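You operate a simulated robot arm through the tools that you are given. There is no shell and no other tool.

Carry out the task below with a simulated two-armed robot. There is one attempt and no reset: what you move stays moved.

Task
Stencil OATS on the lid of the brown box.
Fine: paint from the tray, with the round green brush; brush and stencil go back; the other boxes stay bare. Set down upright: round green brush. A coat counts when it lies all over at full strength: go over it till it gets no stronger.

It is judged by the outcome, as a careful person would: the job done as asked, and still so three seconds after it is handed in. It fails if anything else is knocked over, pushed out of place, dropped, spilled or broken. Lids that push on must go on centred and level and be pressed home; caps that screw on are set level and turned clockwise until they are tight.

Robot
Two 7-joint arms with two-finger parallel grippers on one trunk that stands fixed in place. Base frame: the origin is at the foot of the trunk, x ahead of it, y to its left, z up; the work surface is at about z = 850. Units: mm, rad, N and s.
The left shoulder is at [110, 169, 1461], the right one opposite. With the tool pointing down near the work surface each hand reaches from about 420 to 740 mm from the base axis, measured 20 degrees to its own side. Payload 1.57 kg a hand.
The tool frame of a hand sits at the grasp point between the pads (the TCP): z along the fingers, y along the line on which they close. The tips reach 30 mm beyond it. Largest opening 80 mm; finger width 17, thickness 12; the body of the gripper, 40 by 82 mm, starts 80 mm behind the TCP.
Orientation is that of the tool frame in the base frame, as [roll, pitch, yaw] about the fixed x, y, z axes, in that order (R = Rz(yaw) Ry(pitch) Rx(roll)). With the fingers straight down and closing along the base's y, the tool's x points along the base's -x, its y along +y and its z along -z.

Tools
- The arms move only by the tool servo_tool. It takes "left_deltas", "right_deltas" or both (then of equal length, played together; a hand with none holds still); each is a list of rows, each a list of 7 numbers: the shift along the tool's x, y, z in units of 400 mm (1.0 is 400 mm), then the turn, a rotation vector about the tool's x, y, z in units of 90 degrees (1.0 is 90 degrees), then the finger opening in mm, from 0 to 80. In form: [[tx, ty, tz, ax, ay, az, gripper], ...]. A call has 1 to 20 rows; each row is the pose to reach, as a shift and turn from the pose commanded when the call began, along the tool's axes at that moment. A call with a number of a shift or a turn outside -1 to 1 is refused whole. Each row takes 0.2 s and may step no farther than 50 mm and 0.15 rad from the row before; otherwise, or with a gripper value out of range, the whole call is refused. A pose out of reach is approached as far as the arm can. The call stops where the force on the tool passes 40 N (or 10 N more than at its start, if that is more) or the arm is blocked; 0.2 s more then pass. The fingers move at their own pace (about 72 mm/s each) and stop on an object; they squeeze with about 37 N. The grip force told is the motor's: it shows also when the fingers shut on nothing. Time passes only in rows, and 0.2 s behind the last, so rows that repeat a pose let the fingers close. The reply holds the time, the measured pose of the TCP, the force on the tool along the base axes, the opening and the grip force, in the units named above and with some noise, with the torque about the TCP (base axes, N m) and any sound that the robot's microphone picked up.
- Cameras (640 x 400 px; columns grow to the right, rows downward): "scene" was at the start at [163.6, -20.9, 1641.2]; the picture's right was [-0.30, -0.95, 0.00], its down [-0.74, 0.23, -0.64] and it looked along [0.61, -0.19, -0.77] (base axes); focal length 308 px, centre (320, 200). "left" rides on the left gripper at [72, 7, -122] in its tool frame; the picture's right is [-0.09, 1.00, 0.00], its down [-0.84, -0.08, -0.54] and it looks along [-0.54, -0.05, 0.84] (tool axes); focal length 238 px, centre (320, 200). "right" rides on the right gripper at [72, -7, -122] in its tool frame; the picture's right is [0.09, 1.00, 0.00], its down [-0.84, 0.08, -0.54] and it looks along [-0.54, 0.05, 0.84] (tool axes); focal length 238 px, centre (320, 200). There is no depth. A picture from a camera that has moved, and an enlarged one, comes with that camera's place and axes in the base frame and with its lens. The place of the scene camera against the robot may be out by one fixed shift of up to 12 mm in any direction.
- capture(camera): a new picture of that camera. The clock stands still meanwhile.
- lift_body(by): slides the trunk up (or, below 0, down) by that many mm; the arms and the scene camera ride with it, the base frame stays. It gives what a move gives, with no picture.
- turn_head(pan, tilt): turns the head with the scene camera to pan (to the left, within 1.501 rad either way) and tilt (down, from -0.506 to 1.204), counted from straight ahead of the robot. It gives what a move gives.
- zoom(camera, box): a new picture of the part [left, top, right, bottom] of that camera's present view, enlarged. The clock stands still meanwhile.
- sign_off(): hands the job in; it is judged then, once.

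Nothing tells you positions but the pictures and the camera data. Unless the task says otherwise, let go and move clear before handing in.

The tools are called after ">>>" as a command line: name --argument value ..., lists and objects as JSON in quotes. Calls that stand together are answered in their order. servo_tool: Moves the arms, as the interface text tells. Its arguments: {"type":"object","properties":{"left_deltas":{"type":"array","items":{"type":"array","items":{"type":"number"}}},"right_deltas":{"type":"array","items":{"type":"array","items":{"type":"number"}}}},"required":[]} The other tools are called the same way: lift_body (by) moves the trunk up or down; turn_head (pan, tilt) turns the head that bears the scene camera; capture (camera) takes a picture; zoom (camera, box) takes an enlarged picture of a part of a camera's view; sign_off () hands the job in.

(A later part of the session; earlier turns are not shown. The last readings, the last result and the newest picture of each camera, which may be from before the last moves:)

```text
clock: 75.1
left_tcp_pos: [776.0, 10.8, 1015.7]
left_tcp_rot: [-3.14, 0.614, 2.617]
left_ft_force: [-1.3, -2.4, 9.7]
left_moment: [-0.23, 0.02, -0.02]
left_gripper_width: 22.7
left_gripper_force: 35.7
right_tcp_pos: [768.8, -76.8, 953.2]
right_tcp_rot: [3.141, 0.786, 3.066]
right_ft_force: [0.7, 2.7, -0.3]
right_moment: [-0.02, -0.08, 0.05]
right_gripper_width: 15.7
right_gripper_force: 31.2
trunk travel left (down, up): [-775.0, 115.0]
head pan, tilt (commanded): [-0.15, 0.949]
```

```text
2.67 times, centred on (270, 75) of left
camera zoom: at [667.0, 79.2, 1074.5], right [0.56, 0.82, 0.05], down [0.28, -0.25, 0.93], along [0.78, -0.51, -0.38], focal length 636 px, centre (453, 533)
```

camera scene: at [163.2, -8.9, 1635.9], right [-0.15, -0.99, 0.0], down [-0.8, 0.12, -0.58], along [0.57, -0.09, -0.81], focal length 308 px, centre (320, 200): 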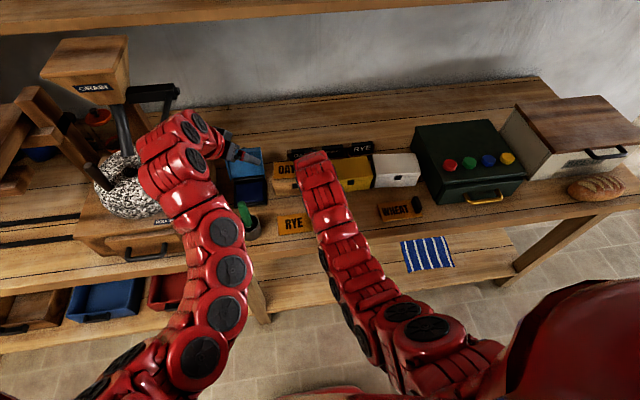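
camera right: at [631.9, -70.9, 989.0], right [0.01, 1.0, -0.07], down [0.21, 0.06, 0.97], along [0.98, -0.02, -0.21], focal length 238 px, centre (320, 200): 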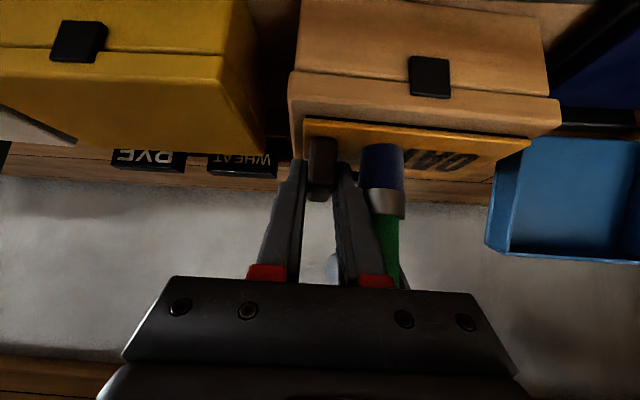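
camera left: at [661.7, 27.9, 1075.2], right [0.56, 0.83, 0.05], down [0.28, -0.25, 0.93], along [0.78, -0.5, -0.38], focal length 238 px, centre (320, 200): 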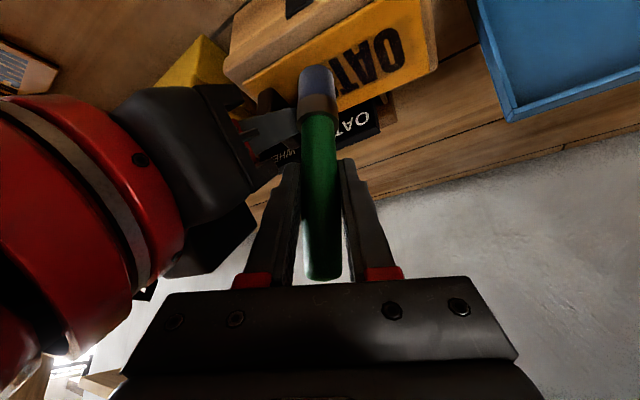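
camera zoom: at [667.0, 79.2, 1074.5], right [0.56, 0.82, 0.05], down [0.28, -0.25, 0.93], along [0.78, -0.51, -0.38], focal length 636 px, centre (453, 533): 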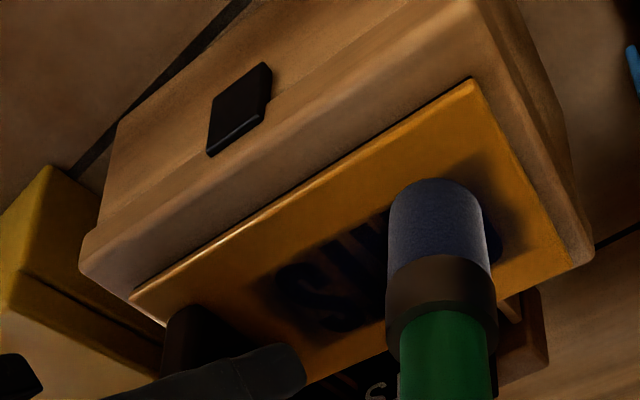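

Second pass done over all rows. I'll lift, move back over the tray, and look at how the plate is covered before the next dip.

>>> servo_tool --left_deltas '[[-0.0287, 0, -0.041, 0, 0, 0, 10], [-0.0574, 0, -0.0819, 0, 0, 0, 10], [-0.0187, 0.0667, -0.118, 0, 0, 0, 10], [0.02, 0.1333, -0.1542, 0, 0, 0, 10], [0.0586, 0.1667, -0.1722, 0, 0, 0, 10], [0.0973, 0.2, -0.1903, 0, 0, 0, 10], [0.0973, 0.2, -0.1903, 0, 0, 0, 10]]'

>>> zoom --camera "left" --box '[130, 30, 330, 180]'

>>> zoom --camera "right" --box '[320, 100, 520, 200]'

>>> zoom --camera "scene" --box '[260, 150, 320, 190]'

```text
clock: 76.7
left_tcp_pos: [749.1, 118.4, 1051.4]
left_tcp_rot: [3.141, 0.612, 2.618]
left_ft_force: [-0.6, 0.1, 0.0]
left_moment: [0.01, 0.04, -0.02]
left_gripper_width: 22.9
left_gripper_force: 35.5
right_tcp_pos: [770.5, -76.1, 954.1]
right_tcp_rot: [-3.141, 0.788, 3.067]
right_ft_force: [-0.9, -0.2, 5.8]
right_moment: [0.04, -0.02, 0.07]
right_gripper_width: 15.7
right_gripper_force: 31.1
trunk travel left (down, up): [-775.0, 115.0]
head pan, tilt (commanded): [-0.15, 0.949]
```

```text
2.67 times, centred on (230, 105) of left
camera zoom: at [640.9, 187.4, 1111.0], right [0.56, 0.82, 0.05], down [0.28, -0.25, 0.92], along [0.78, -0.51, -0.38], focal length 636 px, centre (560, 453)
```

zoom: 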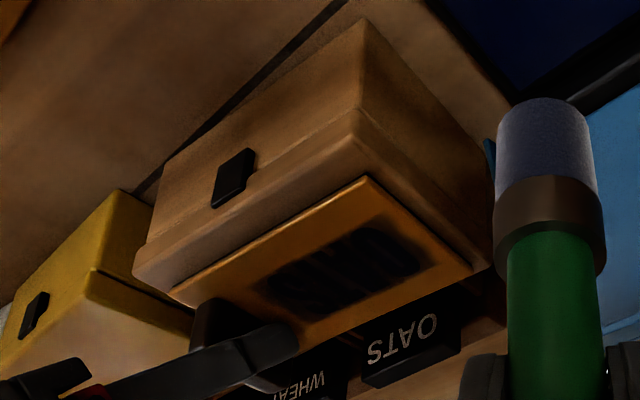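

```text
3.20 times, centred on (420, 150) of right
camera zoom: at [632.7, -71.1, 988.8], right [0.01, 1.0, -0.07], down [0.21, 0.06, 0.98], along [0.98, -0.02, -0.21], focal length 763 px, centre (0, 360)
```

zoom: 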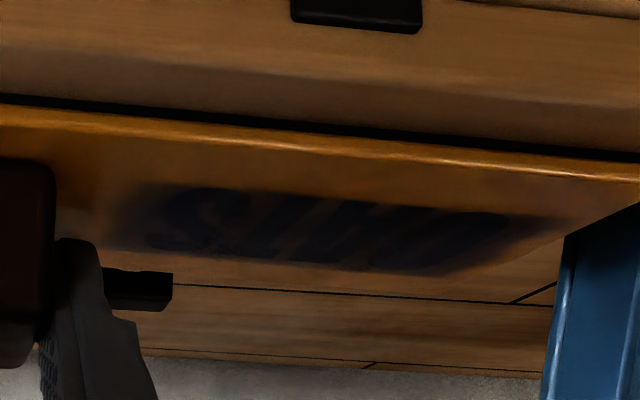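

```text
10.00 times, centred on (290, 170) of scene
camera zoom: at [161.3, -9.1, 1636.2], right [-0.15, -0.99, 0.0], down [-0.8, 0.12, -0.58], along [0.58, -0.09, -0.81], focal length 3084 px, centre (620, 500)
```

zoom: 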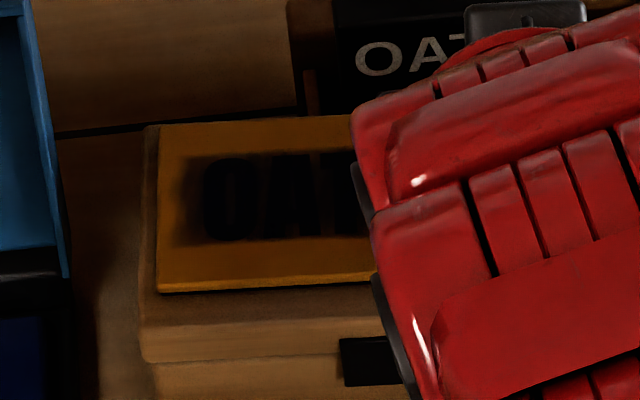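

The coat reaches just past the letters, but the edges look softer, so the next rounds will go a little wider (u ±13). I'll dip again and touch down at the far O corner.

>>> servo_tool --left_deltas '[[0.0574, 0, 0.0819, 0, 0, 0, 10], [0.1148, 0, 0.1638, 0, 0, 0, 10], [0.132, 0, 0.1884, 0, 0, 0, 10], [0.1372, 0, 0.1957, 0, 0, 0, 10], [0.1372, 0, 0.1957, 0, 0, 0, 10], [0.1372, 0, 0.1957, 0, 0, 0, 10], [0.1372, 0, 0.1957, 0, 0, 0, 10]]'

```text
clock: 78.3
left_tcp_pos: [752.1, 115.5, 959.9]
left_tcp_rot: [3.14, 0.617, 2.617]
left_ft_force: [3.1, -0.1, 17.3]
left_moment: [-0.04, -0.21, -0.02]
left_gripper_width: 22.7
left_gripper_force: 35.1
right_tcp_pos: [769.3, -75.4, 953.4]
right_tcp_rot: [3.142, 0.785, 3.067]
right_ft_force: [1.3, 1.4, -0.7]
right_moment: [-0.04, -0.23, 0.0]
right_gripper_width: 16.0
right_gripper_force: 30.9
trunk travel left (down, up): [-775.0, 115.0]
head pan, tilt (commanded): [-0.15, 0.949]
```

>>> servo_tool --left_deltas '[[0, 0, 0, 0, 0, 0, 10], [-0.0472, 0, -0.0673, 0, 0, 0, 10], [-0.0972, 0, -0.1387, 0, 0, 0, 10], [-0.1372, 0, -0.1957, 0, 0, 0, 10], [-0.2017, -0.0572, -0.1505, 0, 0, 0, 10], [-0.2661, -0.1145, -0.1054, 0, 0, 0, 10], [-0.3306, -0.1717, -0.0602, 0, 0, 0, 10], [-0.3306, -0.1717, -0.0602, 0, 0, 0, 10], [-0.3022, -0.1717, -0.0192, 0, 0, 0, 10], [-0.2731, -0.1717, 0.0219, 0, 0, 0, 10], [-0.2731, -0.1717, 0.0219, 0, 0, 0, 10], [-0.2731, -0.1717, 0.0219, 0, 0, 0, 10]]'

>>> zoom --camera "left" --box '[150, 0, 390, 150]'

```text
clock: 80.9
left_tcp_pos: [799.2, 11.3, 1016.0]
left_tcp_rot: [-3.141, 0.614, 2.618]
left_ft_force: [0.8, -0.3, 3.9]
left_moment: [-0.03, -0.03, -0.01]
left_gripper_width: 22.6
left_gripper_force: 35.3
right_tcp_pos: [770.0, -76.6, 953.4]
right_tcp_rot: [-3.141, 0.785, 3.066]
right_ft_force: [-0.5, -0.6, 2.7]
right_moment: [-0.02, -0.11, 0.02]
right_gripper_width: 15.5
right_gripper_force: 31.7
trunk travel left (down, up): [-775.0, 115.0]
head pan, tilt (commanded): [-0.15, 0.949]
```

```text
2.67 times, centred on (270, 75) of left
camera zoom: at [689.5, 79.5, 1074.4], right [0.56, 0.82, 0.05], down [0.28, -0.25, 0.93], along [0.78, -0.51, -0.38], focal length 636 px, centre (453, 533)
```

zoom: 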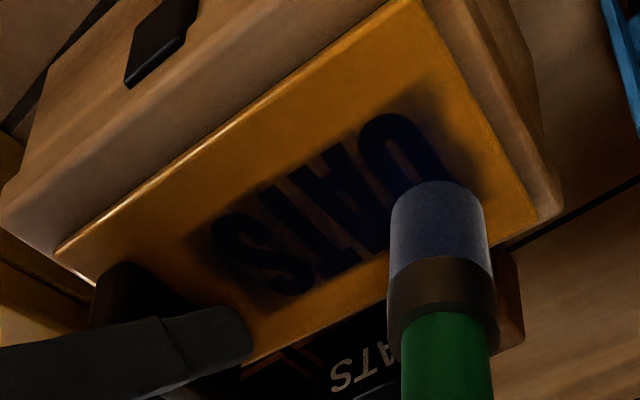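

>>> servo_tool --left_deltas '[[-0.0071, -0.0174, 0.0046, 0, 0, 0, 10], [-0.0141, -0.0348, 0.0091, 0, 0, 0, 10], [-0.0212, -0.0522, 0.0137, 0, 0, 0, 10], [-0.0282, -0.0695, 0.0182, 0, 0, 0, 10], [-0.0353, -0.0869, 0.0228, 0, 0, 0, 10], [-0.0423, -0.1043, 0.0273, 0, 0, 0, 10], [-0.0494, -0.1217, 0.0319, 0, 0, 0, 10], [-0.0494, -0.1217, 0.0319, 0, 0, 0, 10], [-0.0367, -0.1292, 0.0229, 0, 0, 0, 10], [-0.0367, -0.1292, 0.0229, 0, 0, 0, 10], [-0.0296, -0.1118, 0.0184, 0, 0, 0, 10], [-0.0225, -0.0944, 0.0139, 0, 0, 0, 10], [-0.0154, -0.077, 0.0094, 0, 0, 0, 10], [-0.0083, -0.0596, 0.0049, 0, 0, 0, 10], [-0.0013, -0.0422, 0.0003, 0, 0, 0, 10], [0.0058, -0.0249, -0.0042, 0, 0, 0, 10], [0.0129, -0.0075, -0.0087, 0, 0, 0, 10], [0.0129, -0.0075, -0.0087, 0, 0, 0, 10]]'

>>> zoom --camera "left" --box '[150, 0, 390, 150]'

```text
clock: 84.7
left_tcp_pos: [791.2, 12.3, 1015.7]
left_tcp_rot: [3.141, 0.612, 2.619]
left_ft_force: [0.9, -1.7, 4.0]
left_moment: [-0.14, -0.03, 0.02]
left_gripper_width: 22.8
left_gripper_force: 35.5
right_tcp_pos: [768.7, -75.8, 953.3]
right_tcp_rot: [3.141, 0.787, 3.068]
right_ft_force: [-1.5, -0.5, 3.6]
right_moment: [0.01, -0.07, 0.01]
right_gripper_width: 15.8
right_gripper_force: 31.6
trunk travel left (down, up): [-775.0, 115.0]
head pan, tilt (commanded): [-0.15, 0.949]
```

```text
2.67 times, centred on (270, 75) of left
camera zoom: at [682.2, 80.3, 1074.5], right [0.56, 0.82, 0.05], down [0.28, -0.25, 0.92], along [0.78, -0.51, -0.38], focal length 636 px, centre (453, 533)
```

zoom: 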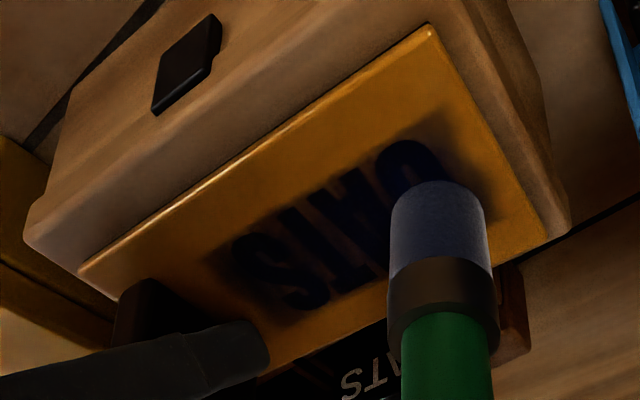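

>>> servo_tool --left_deltas '[[0.0129, -0.0077, -0.0091, 0, 0, 0, 10], [0.0062, -0.0241, -0.0048, 0, 0, 0, 10], [-0.0005, -0.0405, -0.0006, 0, 0, 0, 10], [-0.0072, -0.0569, 0.0037, 0, 0, 0, 10], [-0.0138, -0.0734, 0.0079, 0, 0, 0, 10], [-0.0205, -0.0898, 0.0122, 0, 0, 0, 10], [-0.0272, -0.1062, 0.0164, 0, 0, 0, 10], [-0.0339, -0.1226, 0.0207, 0, 0, 0, 10], [-0.0339, -0.1226, 0.0207, 0, 0, 0, 10], [-0.022, -0.1268, 0.0123, 0, 0, 0, 10], [-0.022, -0.1268, 0.0123, 0, 0, 0, 10], [-0.0154, -0.1107, 0.0081, 0, 0, 0, 10], [-0.0089, -0.0947, 0.004, 0, 0, 0, 10], [-0.0023, -0.0786, -0.0002, 0, 0, 0, 10], [0.0043, -0.0625, -0.0043, 0, 0, 0, 10], [0.0109, -0.0464, -0.0085, 0, 0, 0, 10], [0.0174, -0.0304, -0.0127, 0, 0, 0, 10], [0.024, -0.0143, -0.0168, 0, 0, 0, 10], [0.024, -0.0143, -0.0168, 0, 0, 0, 10]]'

>>> zoom --camera "left" --box '[150, 0, 390, 150]'

```text
clock: 88.7
left_tcp_pos: [778.8, 10.6, 1015.8]
left_tcp_rot: [-3.141, 0.612, 2.618]
left_ft_force: [0.1, 0.4, 1.4]
left_moment: [-0.01, 0.0, -0.01]
left_gripper_width: 22.5
left_gripper_force: 34.8
right_tcp_pos: [770.3, -74.7, 954.6]
right_tcp_rot: [3.141, 0.786, 3.067]
right_ft_force: [-1.8, -1.0, 4.2]
right_moment: [0.02, -0.03, 0.11]
right_gripper_width: 15.8
right_gripper_force: 31.6
trunk travel left (down, up): [-775.0, 115.0]
head pan, tilt (commanded): [-0.15, 0.949]
```

```text
2.67 times, centred on (270, 75) of left
camera zoom: at [669.8, 79.7, 1074.5], right [0.56, 0.82, 0.05], down [0.28, -0.25, 0.92], along [0.78, -0.51, -0.38], focal length 636 px, centre (453, 533)
```

zoom: 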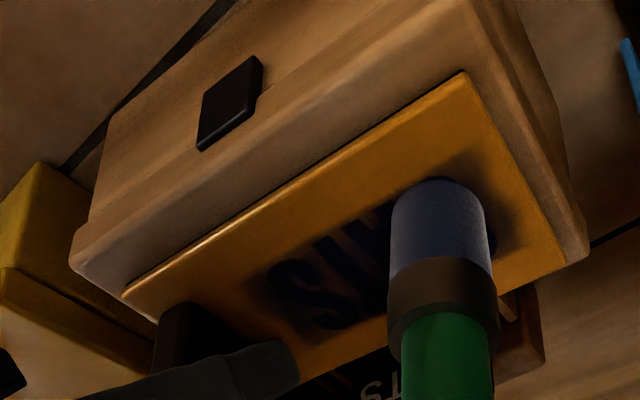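

>>> servo_tool --left_deltas '[[0.0119, -0.0064, -0.0068, 0, 0, 0, 10], [0.0119, -0.0064, -0.0068, 0, 0, 0, 10], [0.0052, -0.0228, -0.0025, 0, 0, 0, 10], [-0.0015, -0.0393, 0.0017, 0, 0, 0, 10], [-0.0082, -0.0557, 0.006, 0, 0, 0, 10], [-0.0149, -0.0721, 0.0102, 0, 0, 0, 10], [-0.0216, -0.0886, 0.0145, 0, 0, 0, 10], [-0.0283, -0.105, 0.0187, 0, 0, 0, 10], [-0.035, -0.1214, 0.023, 0, 0, 0, 10], [-0.035, -0.1214, 0.023, 0, 0, 0, 10]]'

>>> zoom --camera "right" --box '[280, 60, 560, 235]'

```text
clock: 90.9
left_tcp_pos: [766.7, -37.8, 1014.9]
left_tcp_rot: [-3.139, 0.61, 2.618]
left_ft_force: [0.1, 3.8, 4.7]
left_moment: [0.22, 0.03, -0.02]
left_gripper_width: 22.6
left_gripper_force: 35.1
right_tcp_pos: [770.4, -76.3, 952.5]
right_tcp_rot: [3.14, 0.786, 3.067]
right_ft_force: [0.3, -3.7, 2.7]
right_moment: [0.04, -0.07, 0.0]
right_gripper_width: 15.7
right_gripper_force: 31.4
trunk travel left (down, up): [-775.0, 115.0]
head pan, tilt (commanded): [-0.15, 0.949]
```

```text
2.29 times, centred on (420, 148) of right
camera zoom: at [632.4, -71.1, 988.7], right [0.01, 1.0, -0.07], down [0.21, 0.06, 0.98], along [0.98, -0.02, -0.21], focal length 545 px, centre (91, 320)
```

zoom: 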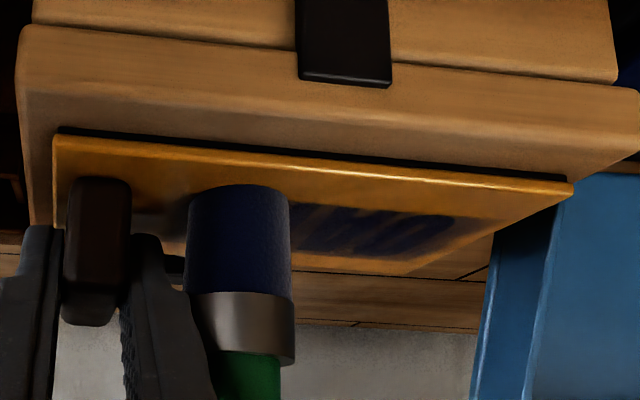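

>>> servo_tool --left_deltas '[[-0.0124, 0.006, 0.0087, 0, 0, 0, 10], [-0.0249, 0.012, 0.0174, 0, 0, 0, 10], [-0.0373, 0.0179, 0.0261, 0, 0, 0, 10], [-0.0497, 0.0239, 0.0348, 0, 0, 0, 10], [-0.0497, 0.0239, 0.0348, 0, 0, 0, 10], [-0.0784, 0.0239, -0.0062, 0, 0, 0, 10], [-0.1071, 0.0239, -0.0471, 0, 0, 0, 10], [-0.059, 0.0821, -0.0808, 0, 0, 0, 10], [-0.0108, 0.1404, -0.1145, 0, 0, 0, 10], [0.0373, 0.1986, -0.1482, 0, 0, 0, 10], [0.0855, 0.2569, -0.1819, 0, 0, 0, 10], [0.1336, 0.3151, -0.2156, 0, 0, 0, 10], [0.191, 0.3151, -0.1337, 0, 0, 0, 10], [0.2484, 0.3151, -0.0518, 0, 0, 0, 10], [0.2656, 0.3151, -0.0272, 0, 0, 0, 10], [0.2716, 0.3151, -0.0186, 0, 0, 0, 10], [0.2716, 0.3151, -0.0186, 0, 0, 0, 10], [0.2716, 0.3151, -0.0186, 0, 0, 0, 10], [0.2716, 0.3151, -0.0186, 0, 0, 0, 10]]'

>>> zoom --camera "left" --box '[100, 0, 420, 200]'

>>> zoom --camera "right" --box '[320, 100, 520, 200]'

>>> zoom --camera "scene" --box '[260, 150, 320, 190]'

```text
clock: 94.9
left_tcp_pos: [750.3, 118.4, 961.1]
left_tcp_rot: [3.139, 0.615, 2.617]
left_ft_force: [1.7, -0.5, 12.2]
left_moment: [-0.14, -0.25, 0.03]
left_gripper_width: 22.6
left_gripper_force: 35.5
right_tcp_pos: [769.6, -75.0, 954.1]
right_tcp_rot: [-3.141, 0.785, 3.067]
right_ft_force: [1.8, 0.4, 0.7]
right_moment: [-0.03, -0.14, -0.02]
right_gripper_width: 15.9
right_gripper_force: 31.3
trunk travel left (down, up): [-775.0, 115.0]
head pan, tilt (commanded): [-0.15, 0.949]
```

```text
2.00 times, centred on (260, 100) of left
camera zoom: at [641.7, 185.3, 1018.4], right [0.56, 0.82, 0.05], down [0.28, -0.25, 0.93], along [0.78, -0.51, -0.37], focal length 477 px, centre (440, 400)
```

zoom: 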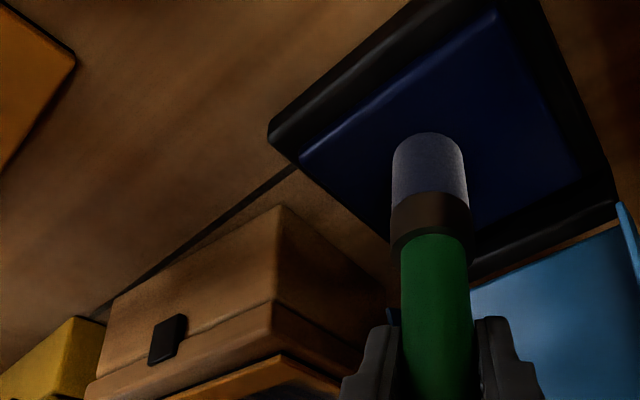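

```text
3.20 times, centred on (420, 150) of right
camera zoom: at [632.3, -71.1, 988.8], right [0.01, 1.0, -0.07], down [0.21, 0.06, 0.98], along [0.98, -0.02, -0.21], focal length 763 px, centre (0, 360)
```

zoom: 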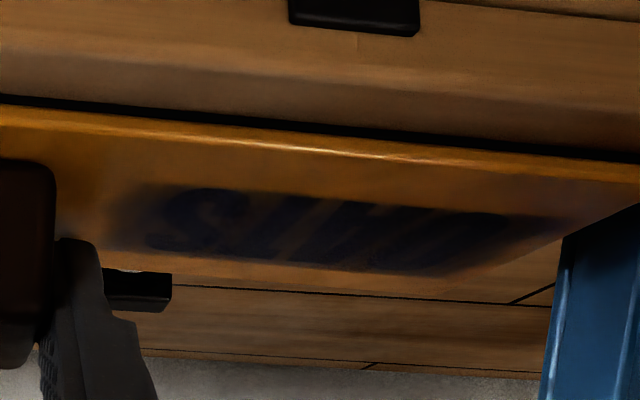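

```text
10.00 times, centred on (290, 170) of scene
camera zoom: at [160.8, -9.2, 1636.3], right [-0.15, -0.99, 0.0], down [-0.8, 0.12, -0.58], along [0.58, -0.09, -0.81], focal length 3084 px, centre (620, 500)
```

zoom: 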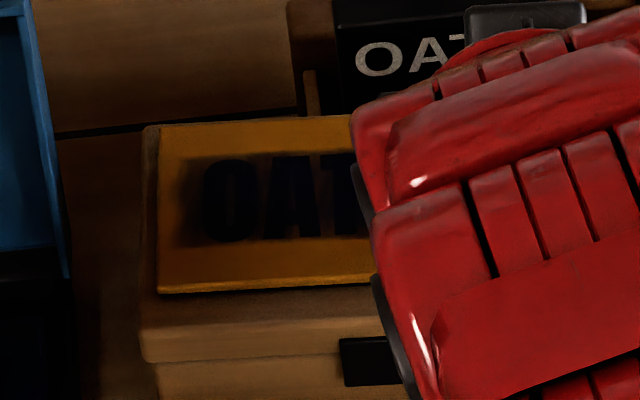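

>>> servo_tool --left_deltas '[[0, 0, 0, 0, 0, 0, 10], [-0.0459, 0, -0.0655, 0, 0, 0, 10], [-0.0919, 0, -0.1311, 0, 0, 0, 10], [-0.1378, 0, -0.1966, 0, 0, 0, 10], [-0.2023, -0.0572, -0.1514, 0, 0, 0, 10], [-0.2667, -0.1145, -0.1063, 0, 0, 0, 10], [-0.3312, -0.1717, -0.0611, 0, 0, 0, 10], [-0.3312, -0.1717, -0.0611, 0, 0, 0, 10], [-0.3312, -0.1717, -0.0611, 0, 0, 0, 10]]'

>>> zoom --camera "left" --box '[190, 0, 350, 100]'

>>> zoom --camera "left" --box '[220, 0, 320, 60]'

```text
clock: 96.9
left_tcp_pos: [798.2, 10.9, 1053.4]
left_tcp_rot: [-3.141, 0.612, 2.618]
left_ft_force: [-0.2, 0.5, 0.0]
left_moment: [-0.03, 0.01, -0.01]
left_gripper_width: 22.6
left_gripper_force: 35.5
right_tcp_pos: [770.0, -76.2, 954.4]
right_tcp_rot: [3.141, 0.785, 3.067]
right_ft_force: [-1.7, 0.0, 4.8]
right_moment: [-0.07, 0.04, 0.07]
right_gripper_width: 15.8
right_gripper_force: 31.6
trunk travel left (down, up): [-775.0, 115.0]
head pan, tilt (commanded): [-0.15, 0.949]
```

```text
4.00 times, centred on (270, 50) of left
camera zoom: at [688.8, 78.5, 1113.1], right [0.56, 0.82, 0.05], down [0.28, -0.25, 0.92], along [0.78, -0.51, -0.38], focal length 953 px, centre (520, 800)
```

zoom: 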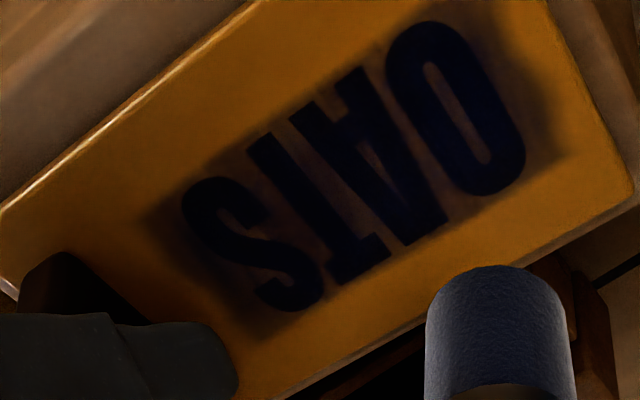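

```text
6.40 times, centred on (270, 30) of left
camera zoom: at [688.8, 78.5, 1113.1], right [0.56, 0.82, 0.05], down [0.28, -0.25, 0.92], along [0.78, -0.51, -0.38], focal length 1525 px, centre (640, 1288)
```

zoom: 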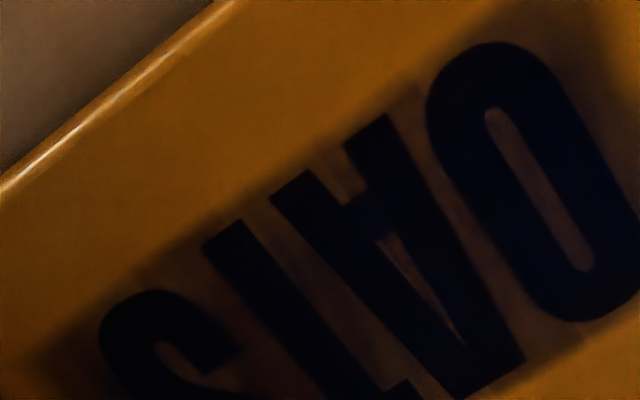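

This view shows the letters navy all through, with the plate between them stained but still somewhat see-through. I'll continue with another full round from this fresh dip, starting at the far rows.

>>> servo_tool --left_deltas '[[0.0292, 0, 0.0417, 0, 0, 0, 10], [0.0584, 0, 0.0833, 0, 0, 0, 10], [0.0584, 0, 0.0833, 0, 0, 0, 10], [0.0501, -0.0203, 0.0886, 0, 0, 0, 10], [0.0419, -0.0406, 0.0939, 0, 0, 0, 10], [0.0336, -0.0609, 0.0991, 0, 0, 0, 10], [0.0253, -0.0811, 0.1044, 0, 0, 0, 10], [0.0171, -0.1014, 0.1097, 0, 0, 0, 10], [0.0088, -0.1217, 0.115, 0, 0, 0, 10], [0.0088, -0.1217, 0.115, 0, 0, 0, 10], [0.0215, -0.1292, 0.106, 0, 0, 0, 10], [0.0215, -0.1292, 0.106, 0, 0, 0, 10], [0.0298, -0.1089, 0.1007, 0, 0, 0, 10], [0.0381, -0.0886, 0.0955, 0, 0, 0, 10], [0.0464, -0.0684, 0.0902, 0, 0, 0, 10], [0.0546, -0.0481, 0.0849, 0, 0, 0, 10], [0.0629, -0.0278, 0.0797, 0, 0, 0, 10], [0.0712, -0.0075, 0.0744, 0, 0, 0, 10], [0.0712, -0.0075, 0.0744, 0, 0, 0, 10]]'

```text
clock: 100.9
left_tcp_pos: [791.3, 11.3, 1015.0]
left_tcp_rot: [3.141, 0.613, 2.617]
left_ft_force: [-0.9, -4.4, 12.7]
left_moment: [-0.45, -0.08, -0.04]
left_gripper_width: 22.8
left_gripper_force: 35.1
right_tcp_pos: [770.0, -75.8, 954.6]
right_tcp_rot: [-3.142, 0.785, 3.067]
right_ft_force: [3.1, 2.1, -0.4]
right_moment: [-0.07, -0.1, -0.07]
right_gripper_width: 15.9
right_gripper_force: 31.5
trunk travel left (down, up): [-775.0, 115.0]
head pan, tilt (commanded): [-0.15, 0.949]
```

>>> servo_tool --left_deltas '[[0.0129, -0.0077, -0.0091, 0, 0, 0, 10], [0.0062, -0.0241, -0.0048, 0, 0, 0, 10], [-0.0005, -0.0405, -0.0006, 0, 0, 0, 10], [-0.0072, -0.0569, 0.0037, 0, 0, 0, 10], [-0.0138, -0.0734, 0.0079, 0, 0, 0, 10], [-0.0205, -0.0898, 0.0122, 0, 0, 0, 10], [-0.0272, -0.1062, 0.0164, 0, 0, 0, 10], [-0.0339, -0.1226, 0.0207, 0, 0, 0, 10], [-0.0339, -0.1226, 0.0207, 0, 0, 0, 10], [-0.022, -0.1268, 0.0123, 0, 0, 0, 10], [-0.022, -0.1268, 0.0123, 0, 0, 0, 10], [-0.0154, -0.1107, 0.0081, 0, 0, 0, 10], [-0.0089, -0.0947, 0.004, 0, 0, 0, 10], [-0.0023, -0.0786, -0.0002, 0, 0, 0, 10], [0.0043, -0.0625, -0.0043, 0, 0, 0, 10], [0.0109, -0.0464, -0.0085, 0, 0, 0, 10], [0.0174, -0.0304, -0.0127, 0, 0, 0, 10], [0.024, -0.0143, -0.0168, 0, 0, 0, 10], [0.024, -0.0143, -0.0168, 0, 0, 0, 10]]'

```text
clock: 104.9
left_tcp_pos: [779.3, 11.8, 1013.9]
left_tcp_rot: [3.14, 0.613, 2.618]
left_ft_force: [-0.3, -4.4, 11.9]
left_moment: [-0.34, -0.08, -0.01]
left_gripper_width: 22.8
left_gripper_force: 35.2
right_tcp_pos: [770.7, -75.5, 953.6]
right_tcp_rot: [3.141, 0.785, 3.064]
right_ft_force: [1.2, 3.3, -1.2]
right_moment: [-0.08, -0.13, -0.04]
right_gripper_width: 15.8
right_gripper_force: 31.0
trunk travel left (down, up): [-775.0, 115.0]
head pan, tilt (commanded): [-0.15, 0.949]
```

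>>> servo_tool --left_deltas '[[0.0111, -0.0064, -0.0078, 0, 0, 0, 10], [0.0033, -0.0256, -0.0029, 0, 0, 0, 10], [-0.0045, -0.0447, 0.0021, 0, 0, 0, 10], [-0.0123, -0.0639, 0.0071, 0, 0, 0, 10], [-0.0201, -0.0831, 0.012, 0, 0, 0, 10], [-0.0279, -0.1022, 0.017, 0, 0, 0, 10], [-0.0357, -0.1214, 0.0219, 0, 0, 0, 10], [-0.0357, -0.1214, 0.0219, 0, 0, 0, 10], [-0.0481, -0.1154, 0.0306, 0, 0, 0, 10], [-0.0606, -0.1095, 0.0394, 0, 0, 0, 10], [-0.073, -0.1035, 0.0481, 0, 0, 0, 10], [-0.0855, -0.0975, 0.0568, 0, 0, 0, 10], [-0.0855, -0.0975, 0.0568, 0, 0, 0, 10], [-0.1142, -0.0975, 0.0158, 0, 0, 0, 10], [-0.1429, -0.0975, -0.0251, 0, 0, 0, 10], [-0.1193, -0.0378, -0.0417, 0, 0, 0, 10], [-0.0956, 0.0219, -0.0582, 0, 0, 0, 10], [-0.0956, 0.0219, -0.0582, 0, 0, 0, 10]]'

>>> zoom --camera "left" --box '[190, 0, 350, 100]'

>>> capture --camera "right"

```text
clock: 108.7
left_tcp_pos: [799.1, 10.9, 1054.2]
left_tcp_rot: [-3.139, 0.613, 2.618]
left_ft_force: [-0.1, 0.6, -1.4]
left_moment: [0.01, -0.04, -0.03]
left_gripper_width: 22.7
left_gripper_force: 35.1
right_tcp_pos: [771.5, -75.6, 954.3]
right_tcp_rot: [3.141, 0.786, 3.066]
right_ft_force: [0.0, -0.7, 5.2]
right_moment: [0.01, -0.06, 0.09]
right_gripper_width: 15.7
right_gripper_force: 31.7
trunk travel left (down, up): [-775.0, 115.0]
head pan, tilt (commanded): [-0.15, 0.949]
```

```text
4.00 times, centred on (270, 50) of left
camera zoom: at [689.6, 78.8, 1114.0], right [0.56, 0.82, 0.05], down [0.29, -0.25, 0.92], along [0.78, -0.51, -0.38], focal length 953 px, centre (520, 800)
```

zoom: 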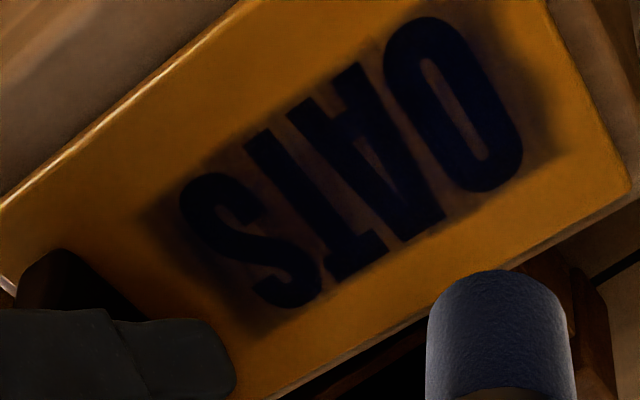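

```text
taken
camera right: at [632.9, -71.2, 988.6], right [0.01, 1.0, -0.07], down [0.21, 0.06, 0.98], along [0.98, -0.02, -0.21], focal length 238 px, centre (320, 200)
```

right: 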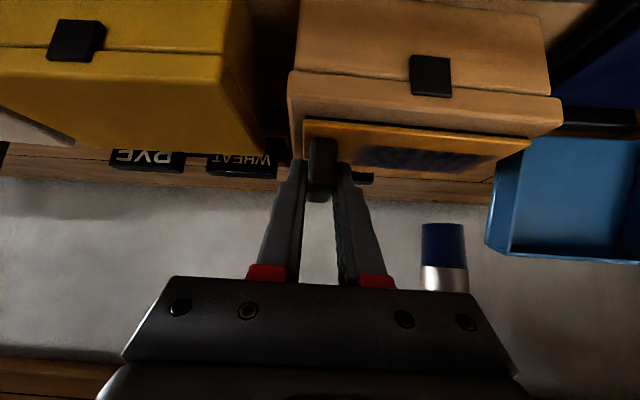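

The stain no longer visibly deepens, so the coat seems close to full. To be sure, I'll dip once more and go over everything crosswise.

>>> servo_tool --left_deltas '[[0.0645, 0.0572, -0.0452, 0, 0, 0, 10], [0.1289, 0.1145, -0.0903, 0, 0, 0, 10], [0.1934, 0.1717, -0.1355, 0, 0, 0, 10], [0.2508, 0.1717, -0.0536, 0, 0, 0, 10], [0.3082, 0.1717, 0.0283, 0, 0, 0, 10], [0.3254, 0.1717, 0.0529, 0, 0, 0, 10], [0.3322, 0.1717, 0.0625, 0, 0, 0, 10], [0.3322, 0.1717, 0.0625, 0, 0, 0, 10], [0.3322, 0.1717, 0.0625, 0, 0, 0, 10], [0.3322, 0.1717, 0.0625, 0, 0, 0, 10]]'

```text
clock: 110.9
left_tcp_pos: [749.8, 118.4, 959.3]
left_tcp_rot: [3.141, 0.616, 2.616]
left_ft_force: [2.0, 0.8, 14.4]
left_moment: [-0.02, -0.26, -0.02]
left_gripper_width: 22.6
left_gripper_force: 34.8
right_tcp_pos: [770.0, -75.0, 953.5]
right_tcp_rot: [-3.142, 0.785, 3.067]
right_ft_force: [2.1, 0.8, 0.1]
right_moment: [-0.04, -0.17, -0.03]
right_gripper_width: 15.4
right_gripper_force: 31.5
trunk travel left (down, up): [-775.0, 115.0]
head pan, tilt (commanded): [-0.15, 0.949]
```

>>> servo_tool --left_deltas '[[0, 0, 0, 0, 0, 0, 10], [-0.0463, 0, -0.066, 0, 0, 0, 10], [-0.0925, 0, -0.132, 0, 0, 0, 10], [-0.1388, 0, -0.198, 0, 0, 0, 10], [-0.2033, -0.0572, -0.1528, 0, 0, 0, 10], [-0.2677, -0.1145, -0.1077, 0, 0, 0, 10], [-0.3322, -0.1717, -0.0625, 0, 0, 0, 10], [-0.3322, -0.1717, -0.0625, 0, 0, 0, 10], [-0.3026, -0.1717, -0.0203, 0, 0, 0, 10], [-0.2731, -0.1717, 0.0218, 0, 0, 0, 10], [-0.2731, -0.1717, 0.0218, 0, 0, 0, 10], [-0.2571, -0.1811, 0.0106, 0, 0, 0, 10], [-0.2411, -0.1906, -0.0005, 0, 0, 0, 10], [-0.2251, -0.2, -0.0117, 0, 0, 0, 10], [-0.2251, -0.2, -0.0117, 0, 0, 0, 10]]'

>>> zoom --camera "left" --box '[150, 0, 390, 150]'

```text
clock: 114.1
left_tcp_pos: [772.4, 11.8, 1014.1]
left_tcp_rot: [-3.141, 0.614, 2.618]
left_ft_force: [2.2, 0.3, 12.2]
left_moment: [-0.02, -0.25, 0.0]
left_gripper_width: 22.8
left_gripper_force: 35.3
right_tcp_pos: [769.9, -75.3, 953.0]
right_tcp_rot: [-3.141, 0.784, 3.066]
right_ft_force: [2.3, 0.2, 0.0]
right_moment: [0.01, -0.35, 0.03]
right_gripper_width: 16.2
right_gripper_force: 31.3
trunk travel left (down, up): [-775.0, 115.0]
head pan, tilt (commanded): [-0.15, 0.949]
```

```text
2.67 times, centred on (270, 75) of left
camera zoom: at [664.0, 81.1, 1073.4], right [0.56, 0.82, 0.05], down [0.28, -0.25, 0.93], along [0.78, -0.51, -0.38], focal length 636 px, centre (453, 533)
```

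zoom: 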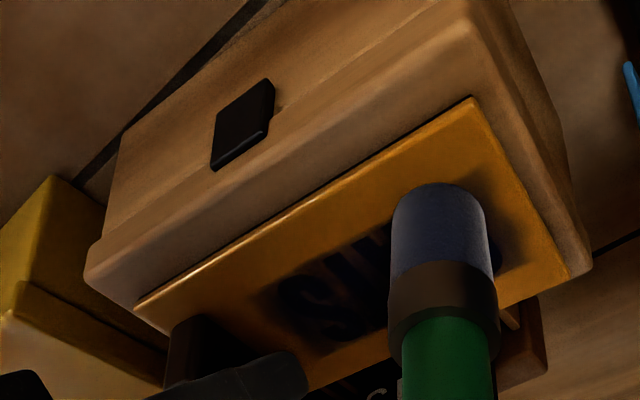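

>>> servo_tool --left_deltas '[[-0.0073, -0.018, 0.0047, 0, 0, 0, 10], [-0.0239, -0.0082, 0.0163, 0, 0, 0, 10], [-0.0405, 0.0015, 0.028, 0, 0, 0, 10], [-0.0552, 0.0102, 0.0383, 0, 0, 0, 10], [-0.0626, -0.0078, 0.043, 0, 0, 0, 10], [-0.046, -0.0175, 0.0314, 0, 0, 0, 10], [-0.0295, -0.0273, 0.0197, 0, 0, 0, 10], [-0.0147, -0.036, 0.0094, 0, 0, 0, 10], [-0.022, -0.054, 0.0141, 0, 0, 0, 10], [-0.0386, -0.0442, 0.0257, 0, 0, 0, 10], [-0.0552, -0.0345, 0.0374, 0, 0, 0, 10], [-0.0699, -0.0258, 0.0477, 0, 0, 0, 10], [-0.0773, -0.0439, 0.0524, 0, 0, 0, 10], [-0.0607, -0.0536, 0.0408, 0, 0, 0, 10], [-0.0442, -0.0634, 0.0291, 0, 0, 0, 10], [-0.0294, -0.0721, 0.0188, 0, 0, 0, 10], [-0.0294, -0.0721, 0.0188, 0, 0, 0, 10]]'

```text
clock: 117.7
left_tcp_pos: [769.9, -18.9, 1013.7]
left_tcp_rot: [-3.141, 0.615, 2.618]
left_ft_force: [1.9, -0.1, 9.4]
left_moment: [-0.13, -0.3, -0.01]
left_gripper_width: 23.1
left_gripper_force: 35.3
right_tcp_pos: [769.2, -76.5, 953.6]
right_tcp_rot: [-3.141, 0.784, 3.068]
right_ft_force: [-4.6, -1.4, -2.8]
right_moment: [0.07, 0.09, 0.16]
right_gripper_width: 15.5
right_gripper_force: 31.4
trunk travel left (down, up): [-775.0, 115.0]
head pan, tilt (commanded): [-0.15, 0.949]
```

>>> servo_tool --left_deltas '[[-0.0073, -0.018, 0.0047, 0, 0, 0, 10], [-0.0239, -0.0082, 0.0163, 0, 0, 0, 10], [-0.0405, 0.0015, 0.028, 0, 0, 0, 10], [-0.0552, 0.0102, 0.0383, 0, 0, 0, 10], [-0.0617, -0.0056, 0.0424, 0, 0, 0, 10], [-0.0451, -0.0153, 0.0308, 0, 0, 0, 10], [-0.0286, -0.0251, 0.0191, 0, 0, 0, 10], [-0.0138, -0.0338, 0.0088, 0, 0, 0, 10], [-0.0174, -0.0428, 0.0112, 0, 0, 0, 10], [-0.0174, -0.0428, 0.0112, 0, 0, 0, 10], [-0.0359, -0.0375, 0.0239, 0, 0, 0, 10], [-0.0525, -0.0278, 0.0356, 0, 0, 0, 10], [-0.0672, -0.0191, 0.0459, 0, 0, 0, 10], [-0.0672, -0.0191, 0.0459, 0, 0, 0, 10], [-0.0959, -0.0191, 0.0049, 0, 0, 0, 10], [-0.1246, -0.0191, -0.036, 0, 0, 0, 10], [-0.101, 0.0406, -0.0526, 0, 0, 0, 10], [-0.0773, 0.1003, -0.0691, 0, 0, 0, 10], [-0.0773, 0.1003, -0.0691, 0, 0, 0, 10]]'

>>> zoom --camera "left" --box '[190, 0, 350, 100]'

>>> zoom --camera "left" --box '[220, 0, 320, 60]'

```text
clock: 121.7
left_tcp_pos: [798.1, 9.7, 1055.7]
left_tcp_rot: [-3.14, 0.612, 2.618]
left_ft_force: [-0.2, -0.3, 0.0]
left_moment: [0.03, 0.0, 0.0]
left_gripper_width: 22.8
left_gripper_force: 35.5
right_tcp_pos: [770.1, -75.9, 954.5]
right_tcp_rot: [-3.141, 0.788, 3.066]
right_ft_force: [0.3, 0.3, 6.0]
right_moment: [0.03, -0.07, 0.1]
right_gripper_width: 15.7
right_gripper_force: 31.5
trunk travel left (down, up): [-775.0, 115.0]
head pan, tilt (commanded): [-0.15, 0.949]
```

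```text
4.00 times, centred on (270, 50) of left
camera zoom: at [688.6, 78.1, 1114.0], right [0.56, 0.82, 0.05], down [0.28, -0.25, 0.92], along [0.78, -0.51, -0.38], focal length 953 px, centre (520, 800)
```

zoom: 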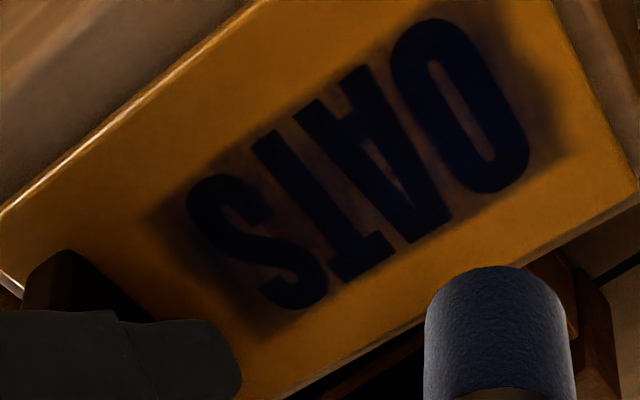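

```text
6.40 times, centred on (270, 30) of left
camera zoom: at [688.6, 78.1, 1114.0], right [0.56, 0.82, 0.05], down [0.28, -0.25, 0.92], along [0.78, -0.51, -0.38], focal length 1525 px, centre (640, 1288)
```

zoom: 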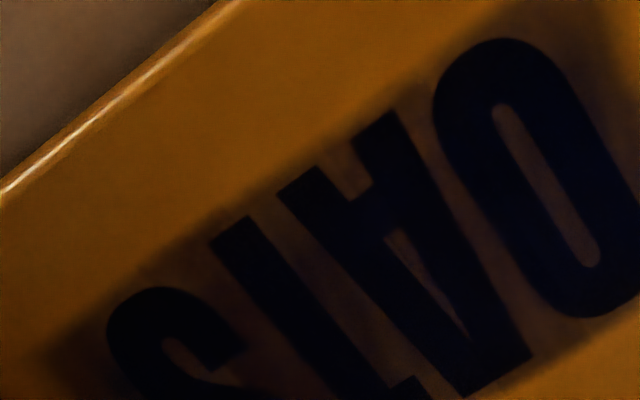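

The stain is unchanged after that whole extra round, so the coat gets no stronger. I'll park the brush over the tray and lift the stencil straight up to inspect the lid.

>>> servo_tool --left_deltas '[[0.0645, 0.0572, -0.0452, 0, 0, 0, 10], [0.1289, 0.1145, -0.0903, 0, 0, 0, 10], [0.1934, 0.1717, -0.1355, 0, 0, 0, 10], [0.1934, 0.1717, -0.1355, 0, 0, 0, 10]]'

>>> servo_tool --right_deltas '[[-0.0036, 0, -0.0036, 0, 0, 0, 0], [-0.0071, 0, -0.0071, 0, 0, 0, 0], [-0.0107, 0, -0.0107, 0, 0, 0, 0], [-0.0177, 0, -0.0177, 0, 0, 0, 0], [-0.04, 0, -0.04, 0, 0, 0, 0], [-0.08, 0, -0.08, 0, 0, 0, 0], [-0.115, 0, -0.115, 0, 0, 0, 0], [-0.115, 0, -0.115, 0, 0, 0, 0]]'

>>> capture --camera "right"

>>> zoom --camera "scene" --box '[240, 130, 340, 205]'

>>> capture --camera "left"

```text
clock: 122.7
left_tcp_pos: [748.8, 116.4, 1053.8]
left_tcp_rot: [-3.141, 0.613, 2.617]
left_ft_force: [0.2, -0.3, -0.9]
left_moment: [0.03, -0.03, 0.0]
left_gripper_width: 22.6
left_gripper_force: 35.5
right_tcp_pos: [770.0, -76.6, 953.7]
right_tcp_rot: [3.141, 0.785, 3.067]
right_ft_force: [-0.3, 0.4, 6.0]
right_moment: [-0.21, -0.11, 0.0]
right_gripper_width: 15.7
right_gripper_force: 31.2
trunk travel left (down, up): [-775.0, 115.0]
head pan, tilt (commanded): [-0.15, 0.949]
```

```text
clock: 124.5
left_tcp_pos: [750.0, 117.4, 1052.6]
left_tcp_rot: [-3.14, 0.612, 2.617]
left_ft_force: [-0.4, 0.4, 0.1]
left_moment: [0.04, 0.0, 0.02]
left_gripper_width: 22.6
left_gripper_force: 35.6
right_tcp_pos: [770.9, -77.0, 1017.2]
right_tcp_rot: [-3.139, 0.783, 3.066]
right_ft_force: [-0.1, -0.3, -2.7]
right_moment: [-0.13, 0.02, 0.01]
right_gripper_width: 15.7
right_gripper_force: 31.4
trunk travel left (down, up): [-775.0, 115.0]
head pan, tilt (commanded): [-0.15, 0.949]
```

```text
taken
camera right: at [633.4, -72.3, 1052.6], right [0.01, 1.0, -0.07], down [0.21, 0.06, 0.97], along [0.98, -0.02, -0.21], focal length 238 px, centre (320, 200)
```

right: 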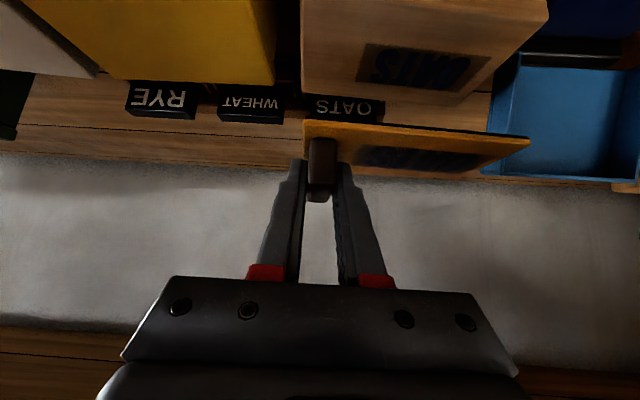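

```text
5.33 times, centred on (290, 168) of scene
camera zoom: at [163.1, -9.0, 1635.9], right [-0.15, -0.99, 0.0], down [-0.8, 0.12, -0.58], along [0.57, -0.09, -0.81], focal length 1645 px, centre (480, 373)
```

zoom: 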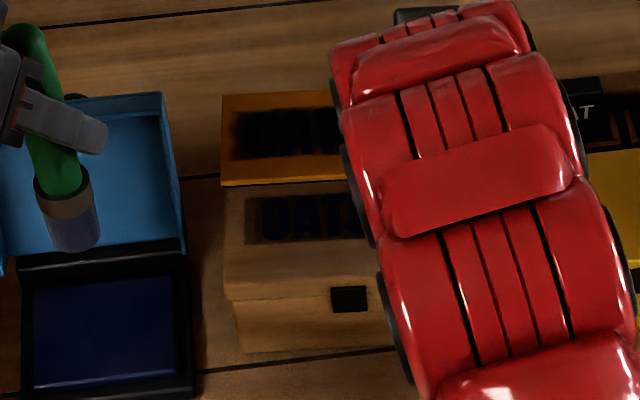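

```text
taken
camera left: at [641.5, 185.1, 1112.2], right [0.56, 0.82, 0.05], down [0.29, -0.25, 0.92], along [0.78, -0.51, -0.38], focal length 238 px, centre (320, 200)
```

left: 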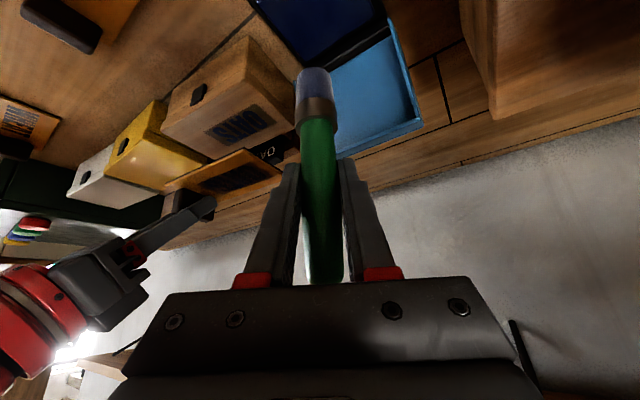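

>>> zoom --camera "right" --box '[330, 20, 510, 110]'

>>> zoom --camera "left" --box '[180, 80, 300, 160]'

>>> zoom --camera "scene" --box '[270, 155, 320, 185]'

```text
3.56 times, centred on (420, 65) of right
camera zoom: at [633.4, -72.3, 1052.6], right [0.01, 1.0, -0.07], down [0.21, 0.06, 0.97], along [0.98, -0.02, -0.21], focal length 848 px, centre (-36, 680)
```

zoom: 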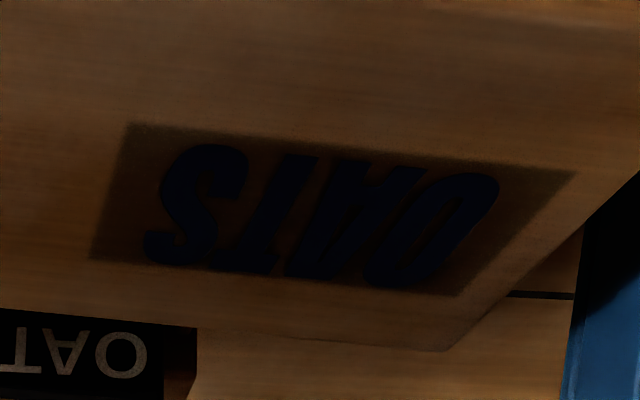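

```text
5.00 times, centred on (240, 120) of left
camera zoom: at [641.5, 185.1, 1112.2], right [0.56, 0.82, 0.05], down [0.29, -0.25, 0.92], along [0.78, -0.51, -0.38], focal length 1192 px, centre (720, 600)
```

zoom: 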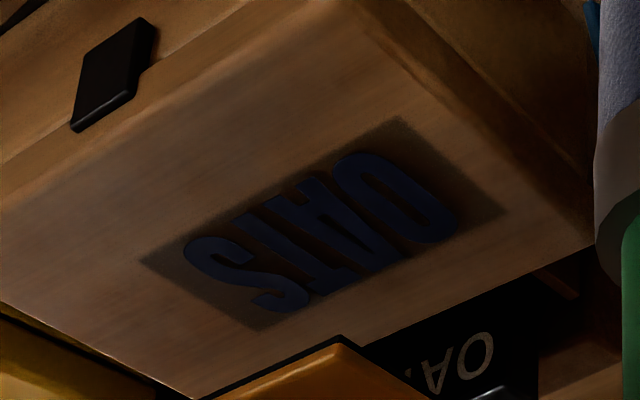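

```text
12.80 times, centred on (295, 170) of scene
camera zoom: at [163.1, -9.0, 1635.9], right [-0.15, -0.99, 0.0], down [-0.8, 0.12, -0.58], along [0.57, -0.09, -0.81], focal length 3948 px, centre (640, 584)
```

zoom: 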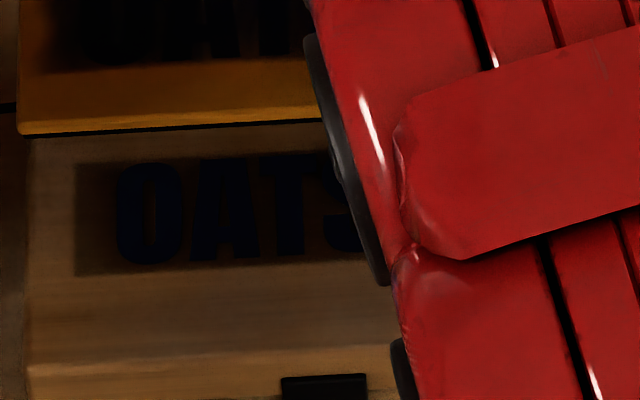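

OATS is on the lid in even navy. I'll carry the stencil, still held, back above its home so the lid is in the light, and inspect before letting go.

>>> servo_tool --right_deltas '[[0.0505, -0.0676, -0.0403, -0.003, 0, -0.003, 0], [0.1009, -0.1353, -0.0806, -0.006, 0, -0.006, 0], [0.1514, -0.2029, -0.1209, -0.009, 0, -0.009, 0], [0.2018, -0.2705, -0.1612, -0.012, 0, -0.012, 0], [0.2523, -0.3382, -0.2015, -0.015, 0, -0.015, 0], [0.3027, -0.4058, -0.2418, -0.0173, 0, -0.0173, 0], [0.3027, -0.4058, -0.2418, -0.0173, 0, -0.0173, 0]]'

>>> zoom --camera "scene" --box '[260, 150, 340, 205]'

>>> zoom --camera "left" --box '[150, 20, 310, 160]'

>>> capture --camera "right"

```text
clock: 126.1
left_tcp_pos: [750.0, 117.2, 1053.6]
left_tcp_rot: [-3.139, 0.611, 2.618]
left_ft_force: [-0.1, -0.5, -0.8]
left_moment: [0.02, 0.02, 0.0]
left_gripper_width: 22.7
left_gripper_force: 35.2
right_tcp_pos: [605.1, -227.5, 1000.7]
right_tcp_rot: [3.141, 0.784, 3.107]
right_ft_force: [0.7, 0.4, -3.2]
right_moment: [-0.12, 0.04, 0.0]
right_gripper_width: 15.8
right_gripper_force: 31.8
trunk travel left (down, up): [-775.0, 115.0]
head pan, tilt (commanded): [-0.15, 0.949]
```

```text
7.27 times, centred on (300, 178) of scene
camera zoom: at [163.5, -8.6, 1635.9], right [-0.15, -0.99, 0.0], down [-0.8, 0.12, -0.58], along [0.57, -0.09, -0.81], focal length 2243 px, centre (466, 364)
```

zoom: 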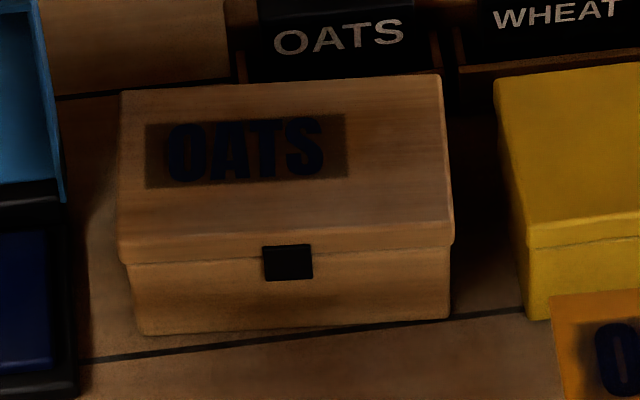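

```text
2.86 times, centred on (230, 90) of left
camera zoom: at [641.7, 185.5, 1112.0], right [0.56, 0.82, 0.05], down [0.29, -0.25, 0.92], along [0.78, -0.51, -0.38], focal length 681 px, centre (577, 514)
```

zoom: 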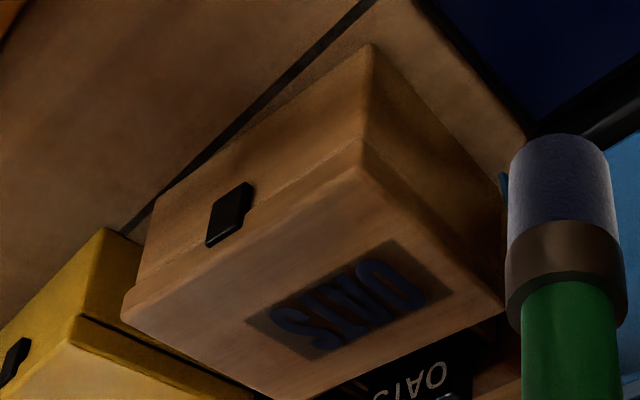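

```text
taken
camera right: at [467.9, -228.5, 1035.3], right [-0.03, 1.0, -0.07], down [0.21, 0.07, 0.97], along [0.98, 0.02, -0.21], focal length 238 px, centre (320, 200)
```

right: 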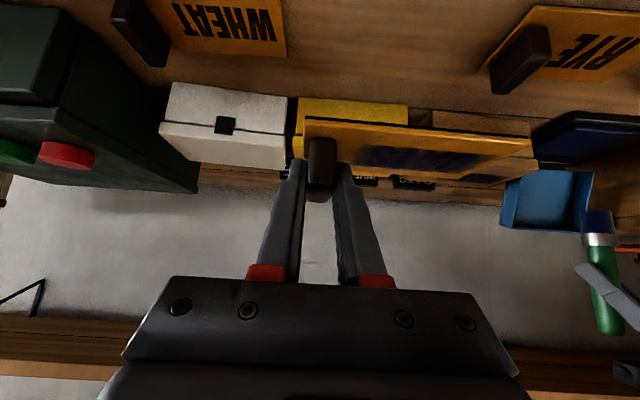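

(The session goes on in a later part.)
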